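You operate a simulated robot arm through the tools that you are given. There is no shell and no other tool. Be economical: measure what you need, move in short steps, check, and stop when the job is done.

You are at the controls of a simulated robot arm. One attempt, no reset.

## Task
Put the white rag in the pink basket.

It is judged by the outcome, as a careful person would: the job done as asked, and still so three seconds after it is handed in. It fails if anything else is knocked over, pushed out of place, dropped, spilled or broken.

## Robot
A 7-joint arm with a two-finger parallel gripper on a trunk, on a base that drives. Base frame: it is fixed to the floor where the robot stands at the start and does not move with it; the origin is under the middle of the robot, x ahead of it, y to its left, z up. Readings come in m, rad, newtons and seconds.
Its first joint turns from -2.897 to 2.897 rad. Places, roughly: pink basket [0.75, -3, 0.75]. Payload 1.57 kg.
The TCP is the grasp point between the finger pads, 0.03 m short of the fingertips. In the tool frame z runs along the fingers and y along their closing line. Largest opening 0.11 m; finger width 0.024, thickness 0.012; the body of the gripper, 0.048 by 0.112 m, starts 0.078 m behind the TCP.
Orientation is that of the tool frame in the base frame, as a unit quaternion [x, y, z, w]. With the fingers straight down and closing along the base's y, the tool's x points along the base's -x, its y along +y and its z along -z.

## Interface
- The arm moves only by the tool apply_moves. Its argument "targets" is a list of rows, each an object (a shift or turn left out is 0, a gripper value left out holds the last) with "travel": the shift along the base's x, y, z in m, a list of three; "rotation": the turn, a rotation vector about the base's x, y, z in rad, a list of three; "claw": the finger opening in m, from 0 to 0.11. In form: [{"travel": [x, y, z], "rotation": [ax, ay, az], "claw": claw}, ...]. A call has 1 to 8 rows; each row shifts and turns the commanded pose from where the row before left it. Each row takes 0.2 s and may step no farther than 0.05 m and 0.15 rad from the row before; otherwise, or with a gripper value out of range, the whole call is refused. A pose out of reach is approached as far as the arm can. The call stops where the force on the tool passes 40 N (or 10 N more than at its start, if that is more) or the arm is blocked; 0.2 s more then pass. Each finger travels about 0.045 m/s and halts on what it meets, pressing with about 29 N; the grip force reading is that of the motor and also rises with nothing between the fingers. The clock runs only during rows and for 0.2 s after the last one: add rows that do not move to give the fingers time. The reply holds the time, the measured pose of the TCP, the force on the tool along the base axes, the opening and the grip force, in the units named above and with some noise.
- Cameras (640 x 400 px; columns grow to the right, rows downward): "scene" is now at [0.0197, 0.1454, 1.4396]; the picture's right is [-0.12, -0.99, 0.00], its down [-0.69, 0.08, -0.72] and it looks along [0.72, -0.09, -0.69] (base axes); focal length 262 px, centre (320, 200). "wrist" rides on the gripper at [0.07, 0.016, -0.141] in the tool frame; the picture's right is [-0.23, 0.97, 0.00], its down [-0.86, -0.20, -0.48] and it looks along [-0.47, -0.11, 0.88] (tool axes); focal length 222 px, centre (320, 200).
- snapshot(camera): a new picture of that camera. It takes no simulated time.
- slide_trunk(by): slides the trunk up (or, below 0, down) by that many m; the arm and the scene camera ride with it, the base frame stays. It gives what a move gives, with no picture.
- steer(legs): drives the robot by 1 to 6 legs, each [ahead, turn to the left] in m and rad, along the robot's own axes; the way and the turn of a leg run together, so that a leg with both is an arc; at most 1.5 m and 3.142 rad a leg. The arm and the cameras ride along, it lands a little off, and it stops where it bumps. It gives what a move gives.
- turn_head(pan, tilt): turns the head with the scene camera to pan (to the left, within 2.705 rad either way) and tilt (down, from -0.506 to 1.204), counted from straight ahead of the robot. It gives what a move gives.
- pixel_to_xyz(camera, pixels): for up to 12 pixels [column, row] of the newest picture of that camera ("zoom" is the newest enlarged one), the place [x, y, z] in the base frame of the surface seen there, good to about 0.002 m. It takes no simulated time.
- enlarge(camera, box): a new picture of the part [left, top, right, bottom] of that camera's present view, enlarged. It takes no simulated time.
- job_done(): hands the job in; it is judged then, once.

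Go step by step. Measure first, check grasps and placings, and put right what went wrong. The budget is 80 turns and 68 pictures, counting those below and the enlarged ones. Unless the task says otherwise, let go and move clear before handing in, and close with one line.

The tools are called after "Emit:" as a command line: name --argument value ..., lists and objects as JSON in quotes. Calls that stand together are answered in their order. apply_moves: Moves the arm, as the interface text tells. Its arguments: {"type":"object","properties":{"targets":{"type":"array","items":{"type":"object","properties":{"travel":{"type":"array","items":{"type":"number"}},"rotation":{"type":"array","items":{"type":"number"}},"claw":{"type":"number"}}}}},"required":["targets"]} The other tools are called the same way: slide_trunk (by) slides the trunk up or down; steer (legs) drives the base; turn_head (pan, tilt) turns the head that bears the scene camera; snapshot (camera) takes a picture; pixel_to_xyz (camera, pixels) gives the place of the surface under pixels of a picture; enlarge (camera, box) takes an enlarged picture of a part of a camera's view; job_done () hands the job in.

At the start:

```text
time: 0.0
tool_pos: [0.4685, 0.1131, 1.0497]
tcp_rot: [0.0, 1.0, 0.0, 0.0]
ft_force: [-0.5, 0.6, -0.9]
gripper_width: 0.1099
gripper_force: 0.0
trunk travel left (down, up): [-0.375, 0.215]
robot x, y, heading: [-0.0016, 0.0012, 0.003]
head pan, tilt: [-0.119, 0.766]
```

scene: 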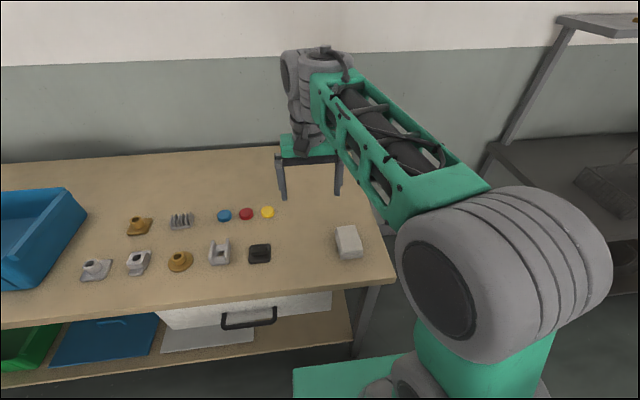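
wrist: 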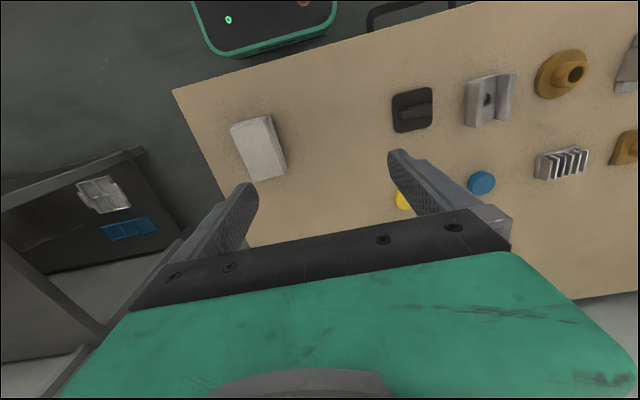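

The white item at scene pixel (348,242) looks like the folded rag. I'll enlarge it and measure it.

Emit:
enlarge --camera "scene" --box '[280, 190, 400, 290]'

Emit:
pixel_to_xyz --camera "scene" --pixels '[[348, 242], [337, 228], [355, 227], [362, 250], [343, 252], [330, 250], [395, 278], [275, 150], [259, 252]]'

Emit:
pixel_to_xyz --camera "wrist" --pixels '[[236, 128], [268, 116], [286, 174], [254, 180], [260, 150]]'

```text
4.00 times, centred on (340, 240) of scene
```

zoom: 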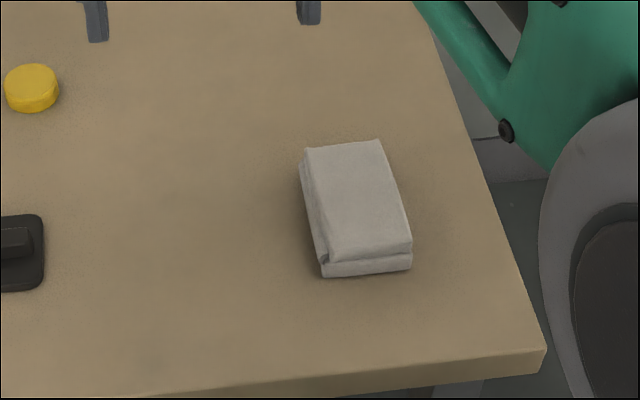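

```text
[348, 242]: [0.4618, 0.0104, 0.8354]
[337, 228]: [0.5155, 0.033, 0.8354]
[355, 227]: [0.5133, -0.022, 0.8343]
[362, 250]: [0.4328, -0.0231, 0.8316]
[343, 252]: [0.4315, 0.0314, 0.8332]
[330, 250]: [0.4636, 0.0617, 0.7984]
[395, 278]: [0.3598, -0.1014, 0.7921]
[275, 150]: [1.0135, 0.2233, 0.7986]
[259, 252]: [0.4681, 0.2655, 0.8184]
```

```text
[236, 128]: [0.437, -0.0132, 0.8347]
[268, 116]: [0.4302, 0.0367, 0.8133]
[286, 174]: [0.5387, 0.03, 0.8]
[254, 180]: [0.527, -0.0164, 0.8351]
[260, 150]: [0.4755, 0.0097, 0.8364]
```

The folded rag spans about x 0.43–0.525 and y −0.024–0.036, with its top at z 0.835 and the table at 0.80. It lines up with the axes, so I'll move above it and descend with the fingers closing along y.

Emit:
apply_moves --targets '[{"travel": [0.002, -0.035, 0]}, {"travel": [0.002, -0.036, 0]}, {"travel": [0.002, -0.036, -0.02]}, {"travel": [0, 0, -0.045]}, {"travel": [0, 0, -0.045]}, {"travel": [0, 0, -0.03]}, {"travel": [0, 0, 0]}]'

Emit:
snapshot --camera "wrist"

```text
time: 1.6
tool_pos: [0.4736, 0.0042, 0.9093]
tcp_rot: [0.0, 1.0, 0.0, 0.0]
ft_force: [-0.2, -0.5, 0.1]
gripper_width: 0.1101
gripper_force: 0.1
trunk travel left (down, up): [-0.375, 0.215]
robot x, y, heading: [-0.0013, -0.0023, 0.0]
head pan, tilt: [-0.119, 0.766]
```

```text
64 pictures are left
```

wrist: 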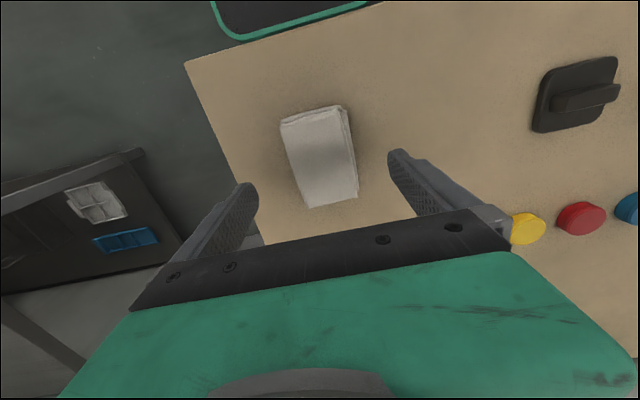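

The rag at (322,157) sits between the fingers, and the TCP is at z 0.909. I'll descend to about 0.836 and close.

Emit:
apply_moves --targets '[{"travel": [0, 0.001, -0.04]}, {"travel": [0, 0, -0.032]}, {"travel": [0, 0, 0]}, {"claw": 0.03}, {"claw": 0.03}, {"claw": 0.03}, {"claw": 0.03}, {"claw": 0.03}]'

Emit:
apply_moves --targets '[{"claw": 0.02}, {"claw": 0.02}, {"travel": [0, 0, 0.03]}, {"travel": [0, 0, 0.05]}, {"travel": [0, 0, 0.05]}, {"travel": [0, 0, 0.04]}, {"travel": [0, 0, 0]}]'

Emit:
snapshot --camera "wrist"

```text
time: 3.4
tool_pos: [0.4744, 0.0058, 0.8389]
tcp_rot: [0.0, 1.0, 0.0, 0.0]
ft_force: [0.9, 0.0, 0.1]
gripper_width: 0.0641
gripper_force: 28.7
trunk travel left (down, up): [-0.375, 0.215]
robot x, y, heading: [-0.0044, 0.002, -0.001]
head pan, tilt: [-0.119, 0.766]
```

```text
time: 5.0
tool_pos: [0.4776, 0.0066, 1.0093]
tcp_rot: [0.0, 1.0, 0.0, 0.0]
ft_force: [-0.2, -0.1, -0.4]
gripper_width: 0.0641
gripper_force: 28.9
trunk travel left (down, up): [-0.375, 0.215]
robot x, y, heading: [-0.0008, 0.0012, 0.004]
head pan, tilt: [-0.119, 0.766]
```

```text
63 pictures are left
```

wrist: 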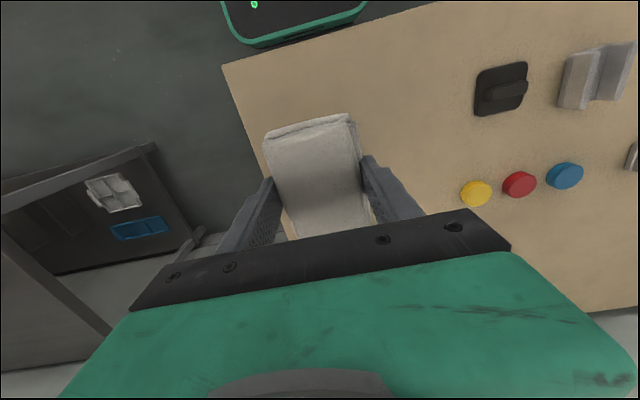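

The rag is held at a width of 0.064 and lifted to z 1.009. Next I'll look right toward the basket, with the head panned in two steps.

Emit:
turn_head --pan -1.2 --tilt 0.45

Emit:
snapshot --camera "scene"

Emit:
turn_head --pan -2.0 --tilt 0.7

Emit:
snapshot --camera "scene"

```text
time: 6.3
tool_pos: [0.4765, 0.0067, 1.0095]
tcp_rot: [0.001, 1.0, 0.001, -0.001]
ft_force: [-0.4, 0.5, -1.2]
gripper_width: 0.0639
gripper_force: 28.9
trunk travel left (down, up): [-0.375, 0.215]
robot x, y, heading: [0.0048, -0.0026, 0.0]
head pan, tilt: [-1.201, 0.45]
```

```text
62 pictures are left
```

scene: 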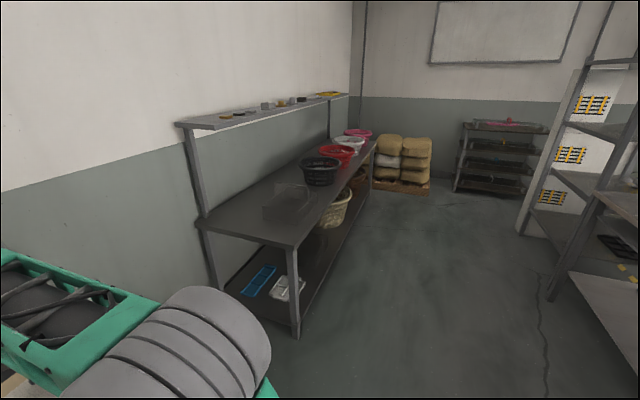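

```text
time: 7.5
tool_pos: [0.4767, 0.0064, 1.0098]
tcp_rot: [0.001, 1.0, 0.0, 0.0]
ft_force: [0.8, -0.7, -0.9]
gripper_width: 0.0637
gripper_force: 28.8
trunk travel left (down, up): [-0.375, 0.215]
robot x, y, heading: [0.0006, -0.0025, 0.002]
head pan, tilt: [-2.0, 0.7]
```

```text
61 pictures are left
```

scene: 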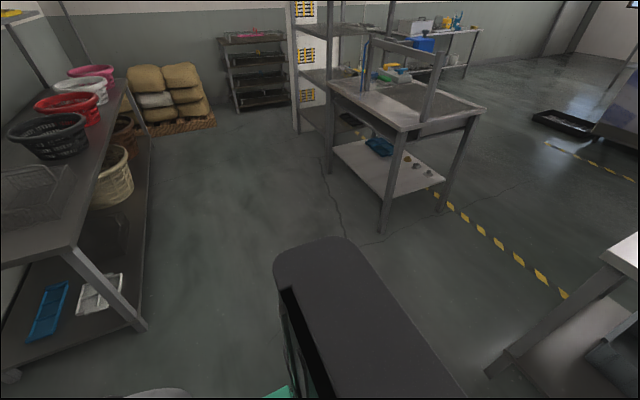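

The pink basket is the last one on the side bench, around (92,72), after the wire, black, red and white ones. I'll measure it and the bench from this view.

Emit:
pixel_to_xyz --camera "scene" --pixels '[[70, 74], [115, 69], [92, 68], [85, 93], [69, 105], [50, 130], [128, 78], [75, 245], [105, 135], [160, 130], [300, 130], [335, 100]]'

Emit:
enlarge --camera "scene" --box '[0, 40, 160, 140]'

```text
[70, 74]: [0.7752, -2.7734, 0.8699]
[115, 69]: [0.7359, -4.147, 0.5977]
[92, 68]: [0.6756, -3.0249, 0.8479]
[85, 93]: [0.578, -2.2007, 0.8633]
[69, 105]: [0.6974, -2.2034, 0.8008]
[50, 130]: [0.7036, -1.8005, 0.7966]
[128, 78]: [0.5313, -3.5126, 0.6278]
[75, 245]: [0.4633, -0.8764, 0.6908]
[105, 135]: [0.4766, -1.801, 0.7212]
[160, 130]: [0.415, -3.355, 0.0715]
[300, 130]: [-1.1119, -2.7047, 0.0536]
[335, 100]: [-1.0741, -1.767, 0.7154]
```

```text
4.00 times, centred on (80, 90) of scene
```

zoom: 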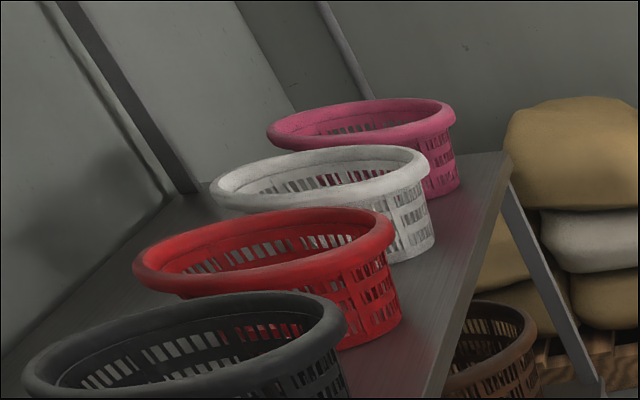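

Pink rim z is about 0.86 and the bench edge is near x 0.46. I'll check the robot body extents, sacks and upper shelf before driving.

Emit:
pixel_to_xyz --camera "scene" --pixels '[[275, 255], [340, 240], [450, 390], [165, 68], [135, 70], [200, 80], [5, 5], [48, 50], [30, 60]]'

Emit:
pixel_to_xyz --camera "zoom" --pixels '[[275, 130], [450, 110], [370, 103], [330, 128], [505, 158], [430, 190], [560, 105], [515, 130]]'

```text
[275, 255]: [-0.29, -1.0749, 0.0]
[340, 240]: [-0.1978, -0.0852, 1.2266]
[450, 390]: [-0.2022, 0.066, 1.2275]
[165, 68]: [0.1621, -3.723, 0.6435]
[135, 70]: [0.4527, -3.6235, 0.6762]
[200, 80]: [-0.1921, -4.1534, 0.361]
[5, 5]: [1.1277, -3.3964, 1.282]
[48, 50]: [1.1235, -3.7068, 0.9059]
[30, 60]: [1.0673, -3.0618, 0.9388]
```

```text
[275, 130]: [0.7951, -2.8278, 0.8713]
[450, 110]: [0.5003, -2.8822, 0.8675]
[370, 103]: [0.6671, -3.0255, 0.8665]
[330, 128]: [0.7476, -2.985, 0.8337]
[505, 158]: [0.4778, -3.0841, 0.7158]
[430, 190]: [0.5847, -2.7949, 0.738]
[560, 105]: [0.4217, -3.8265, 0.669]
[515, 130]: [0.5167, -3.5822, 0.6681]
```

The pink basket's rim spans roughly x 0.50–0.79 and y −2.77 to −3.03, at z 0.87. I'll back off 0.12 m, turn right and drive along the aisle.

Emit:
steer --legs '[[-0.12, 0], [0, -1.571], [1.4, 0]]'

Emit:
turn_head --pan 0.3 --tilt 0.5

Emit:
snapshot --camera "scene"

```text
time: 19.1
tool_pos: [-0.1355, -1.8643, 1.009]
tcp_rot: [0.711, 0.703, 0.0, 0.0]
ft_force: [0.2, 0.4, -0.7]
gripper_width: 0.0643
gripper_force: 28.8
trunk travel left (down, up): [-0.375, 0.215]
robot x, y, heading: [-0.1354, -1.387, -1.576]
head pan, tilt: [-2.0, 0.7]
```

```text
time: 21.2
tool_pos: [-0.135, -1.8638, 1.0096]
tcp_rot: [0.71, 0.704, 0.0, 0.0]
ft_force: [1.0, -0.2, -0.6]
gripper_width: 0.0638
gripper_force: 29.0
trunk travel left (down, up): [-0.375, 0.215]
robot x, y, heading: [-0.1388, -1.3864, -1.582]
head pan, tilt: [0.3, 0.499]
```

```text
59 pictures are left
```

scene: 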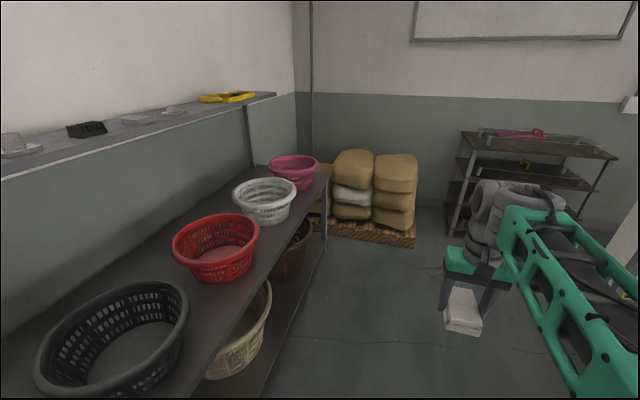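

Emit:
pixel_to_xyz --camera "scene" --pixels '[[268, 163], [318, 163], [293, 155], [291, 171], [290, 182], [325, 185], [355, 155], [400, 160], [275, 95], [330, 235], [415, 240], [240, 94]]'

```text
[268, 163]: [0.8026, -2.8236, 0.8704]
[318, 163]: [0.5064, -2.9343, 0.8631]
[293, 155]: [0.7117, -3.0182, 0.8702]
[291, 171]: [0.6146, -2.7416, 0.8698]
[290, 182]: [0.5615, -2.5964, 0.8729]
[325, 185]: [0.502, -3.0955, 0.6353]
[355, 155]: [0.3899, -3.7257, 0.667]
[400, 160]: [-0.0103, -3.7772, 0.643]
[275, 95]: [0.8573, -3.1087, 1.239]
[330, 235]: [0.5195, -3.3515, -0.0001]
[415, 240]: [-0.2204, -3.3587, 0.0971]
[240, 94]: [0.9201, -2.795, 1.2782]
```

The basket centre is about (0.655, −2.88), with the rim at 0.87. The sacks are below 0.68 and the shelf is at z 1.24 with x above 0.86. I'll drive level with the basket and turn to face it.

Emit:
steer --legs '[[1.48, 0], [0, 1.577]]'

Emit:
turn_head --pan 0.0 --tilt 0.7

Emit:
snapshot --camera "scene"

```text
time: 32.5
tool_pos: [0.3341, -2.9024, 1.0093]
tcp_rot: [0.003, 1.0, 0.0, 0.0]
ft_force: [-0.8, 1.0, -1.0]
gripper_width: 0.0642
gripper_force: 29.4
trunk travel left (down, up): [-0.375, 0.215]
robot x, y, heading: [-0.1454, -2.9081, -0.004]
head pan, tilt: [0.3, 0.499]
```

```text
time: 33.3
tool_pos: [0.334, -2.9021, 1.0095]
tcp_rot: [0.004, 1.0, 0.0, 0.0]
ft_force: [0.3, -0.7, -0.3]
gripper_width: 0.0639
gripper_force: 28.7
trunk travel left (down, up): [-0.375, 0.215]
robot x, y, heading: [-0.1432, -2.9078, -0.009]
head pan, tilt: [0.0, 0.7]
```

```text
58 pictures are left
```

scene: 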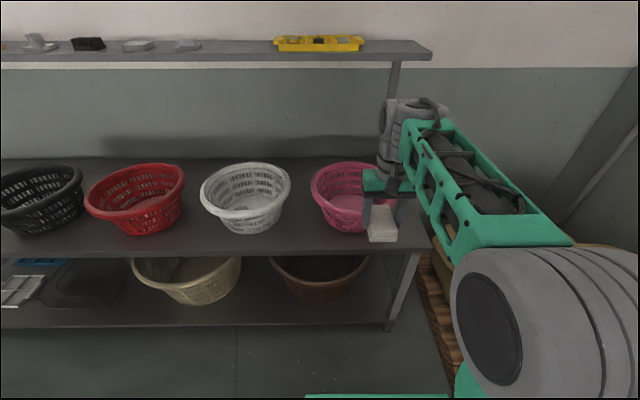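

Emit:
pixel_to_xyz --camera "scene" --pixels '[[313, 183], [340, 164], [345, 195], [325, 202], [372, 165], [345, 228], [320, 250], [430, 50], [382, 222], [395, 82]]'

Emit:
steer --legs '[[0.22, 0]]'

Emit:
snapshot --camera "scene"

Emit:
snapshot --camera "wrist"

```text
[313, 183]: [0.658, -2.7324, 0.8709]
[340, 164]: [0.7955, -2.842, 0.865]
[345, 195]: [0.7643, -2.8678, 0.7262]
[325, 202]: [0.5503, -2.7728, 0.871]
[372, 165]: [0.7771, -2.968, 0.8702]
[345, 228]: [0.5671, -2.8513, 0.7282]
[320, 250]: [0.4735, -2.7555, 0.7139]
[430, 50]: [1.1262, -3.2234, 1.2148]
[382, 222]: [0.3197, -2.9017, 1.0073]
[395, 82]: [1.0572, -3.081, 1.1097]
```

```text
time: 35.0
tool_pos: [0.5515, -2.904, 1.0105]
tcp_rot: [0.004, 1.0, -0.001, 0.0]
ft_force: [-0.2, 0.7, 0.1]
gripper_width: 0.064
gripper_force: 29.5
trunk travel left (down, up): [-0.375, 0.215]
robot x, y, heading: [0.0759, -2.9078, -0.01]
head pan, tilt: [0.0, 0.7]
```

```text
57 pictures are left
```

scene: 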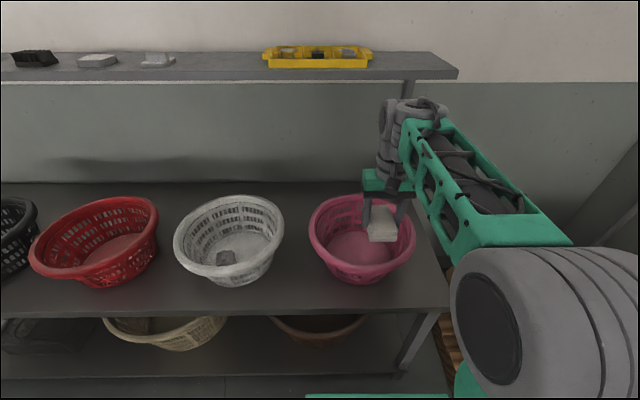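

```text
56 pictures are left
```

wrist: 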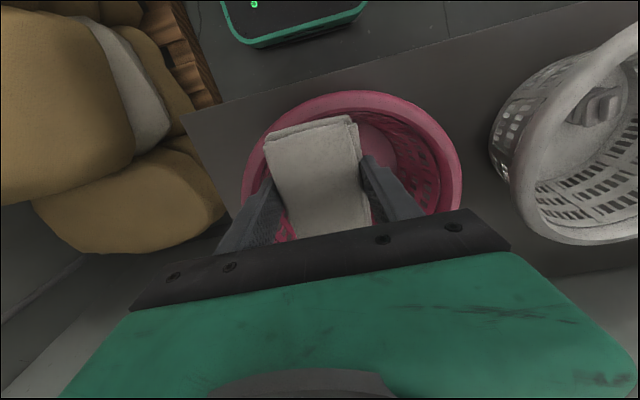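

The basket centre is at (0.655, −2.88) with its floor at z 0.727. I'll shift over the centre first, then check.

Emit:
apply_moves --targets '[{"travel": [0.035, 0.009, 0]}, {"travel": [0.035, 0.009, 0]}, {"travel": [0.034, 0.008, 0]}, {"travel": [0, 0, -0.04]}, {"travel": [0, 0, 0]}]'

Emit:
snapshot --camera "scene"

Emit:
snapshot --camera "wrist"

```text
time: 36.2
tool_pos: [0.6542, -2.8783, 0.9663]
tcp_rot: [0.004, 1.0, 0.0, 0.0]
ft_force: [-1.0, -0.5, -0.3]
gripper_width: 0.0637
gripper_force: 28.8
trunk travel left (down, up): [-0.375, 0.215]
robot x, y, heading: [0.0739, -2.906, -0.009]
head pan, tilt: [0.0, 0.7]
```

```text
55 pictures are left
```

scene: 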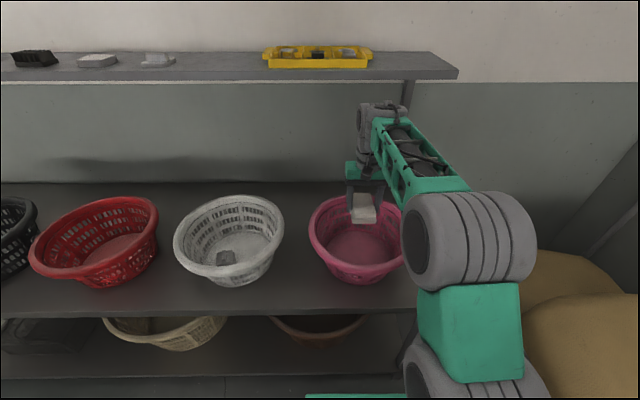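

```text
54 pictures are left
```

wrist: 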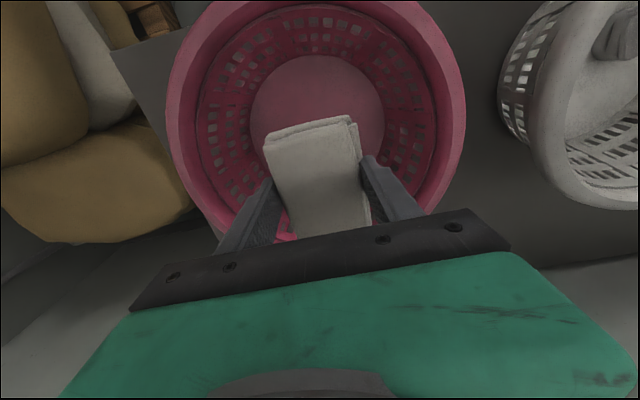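

The rag is over the basket. I'll get the rim extents from this view to confirm the centring.

Emit:
pixel_to_xyz --camera "wrist" --pixels '[[180, 100], [455, 100], [230, 10], [420, 20], [320, 75], [262, 110], [378, 110], [448, 180], [285, 238]]'

```text
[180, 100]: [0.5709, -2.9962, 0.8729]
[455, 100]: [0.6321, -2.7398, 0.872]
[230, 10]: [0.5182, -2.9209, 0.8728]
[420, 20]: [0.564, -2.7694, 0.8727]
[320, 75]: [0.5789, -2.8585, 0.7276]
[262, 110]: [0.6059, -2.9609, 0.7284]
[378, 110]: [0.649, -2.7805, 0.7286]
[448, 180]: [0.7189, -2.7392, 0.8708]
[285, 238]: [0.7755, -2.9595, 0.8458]
```

The fit gives a centre of (0.664, −2.882) and a radius of 0.15. I'll nudge +0.008 in x and descend to z ≈ 0.785.

Emit:
apply_moves --targets '[{"travel": [0.008, -0.003, -0.03]}, {"travel": [0, 0, -0.04]}, {"travel": [0, 0, -0.04]}, {"travel": [0, 0, -0.04]}, {"travel": [0, 0, -0.03]}, {"travel": [0, 0, 0]}]'

Emit:
snapshot --camera "scene"

Emit:
snapshot --camera "wrist"

```text
time: 37.6
tool_pos: [0.6632, -2.8805, 0.789]
tcp_rot: [0.003, 1.0, 0.0, 0.001]
ft_force: [0.4, 0.2, -1.0]
gripper_width: 0.0641
gripper_force: 29.5
trunk travel left (down, up): [-0.375, 0.215]
robot x, y, heading: [0.0753, -2.9054, -0.014]
head pan, tilt: [0.0, 0.7]
```

```text
53 pictures are left
```

scene: 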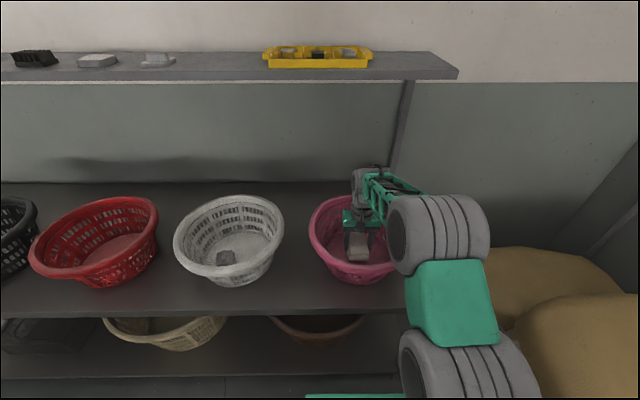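

```text
52 pictures are left
```

wrist: 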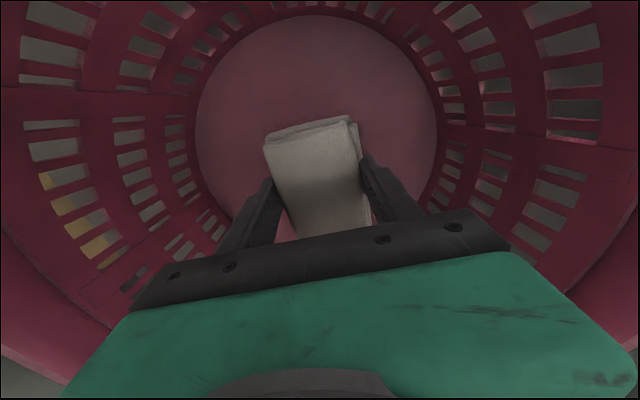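

The gripper is inside the basket without contact, and the rag is about 3 cm above the floor. I'll lower 0.018, open partway, then rise.

Emit:
apply_moves --targets '[{"travel": [0, 0, -0.018]}, {}, {"claw": 0.095}, {"claw": 0.095}, {"claw": 0.095}, {}]'

Emit:
apply_moves --targets '[{"travel": [0, 0, 0.03]}, {"travel": [0, 0, 0.05]}, {"travel": [0, 0, 0.05]}, {"travel": [0, 0, 0.05]}, {"travel": [0, 0, 0.05]}, {"travel": [-0.04, 0, 0]}, {"travel": [-0.05, 0, 0]}, {"travel": [-0.04, 0, 0]}]'

Emit:
snapshot --camera "scene"

Emit:
snapshot --camera "wrist"

```text
time: 39.0
tool_pos: [0.6629, -2.8806, 0.7711]
tcp_rot: [0.004, 1.0, 0.0, -0.001]
ft_force: [0.6, 0.0, -0.4]
gripper_width: 0.095
gripper_force: 0.1
trunk travel left (down, up): [-0.375, 0.215]
robot x, y, heading: [0.072, -2.9081, -0.006]
head pan, tilt: [0.0, 0.7]
```

```text
time: 40.8
tool_pos: [0.5337, -2.8798, 0.9997]
tcp_rot: [0.003, 1.0, 0.0, 0.0]
ft_force: [-0.2, -0.3, 0.4]
gripper_width: 0.095
gripper_force: 0.2
trunk travel left (down, up): [-0.375, 0.215]
robot x, y, heading: [0.0718, -2.9106, -0.01]
head pan, tilt: [0.0, 0.7]
```

```text
51 pictures are left
```

scene: 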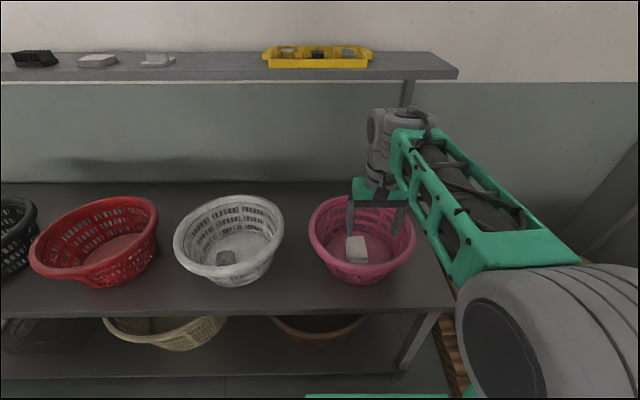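

```text
50 pictures are left
```

wrist: 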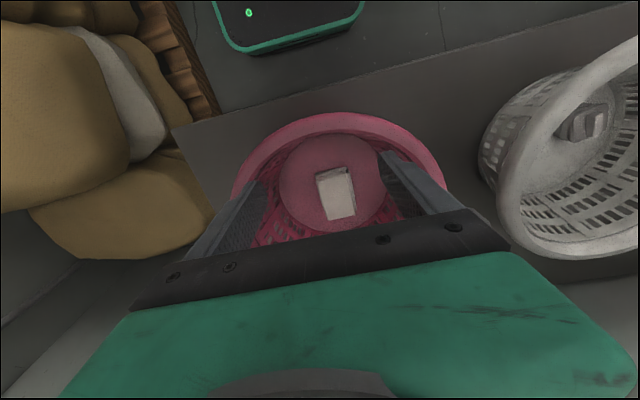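

The rag lies on the floor of the pink basket (scene 357,248), and the gripper is open and clear. The basket hasn't moved, so I'm handing in.

Emit:
job_done

```text
The job is handed in.
```

The white rag is lying on the floor of the pink basket, and I saw nothing else disturbed along the way.
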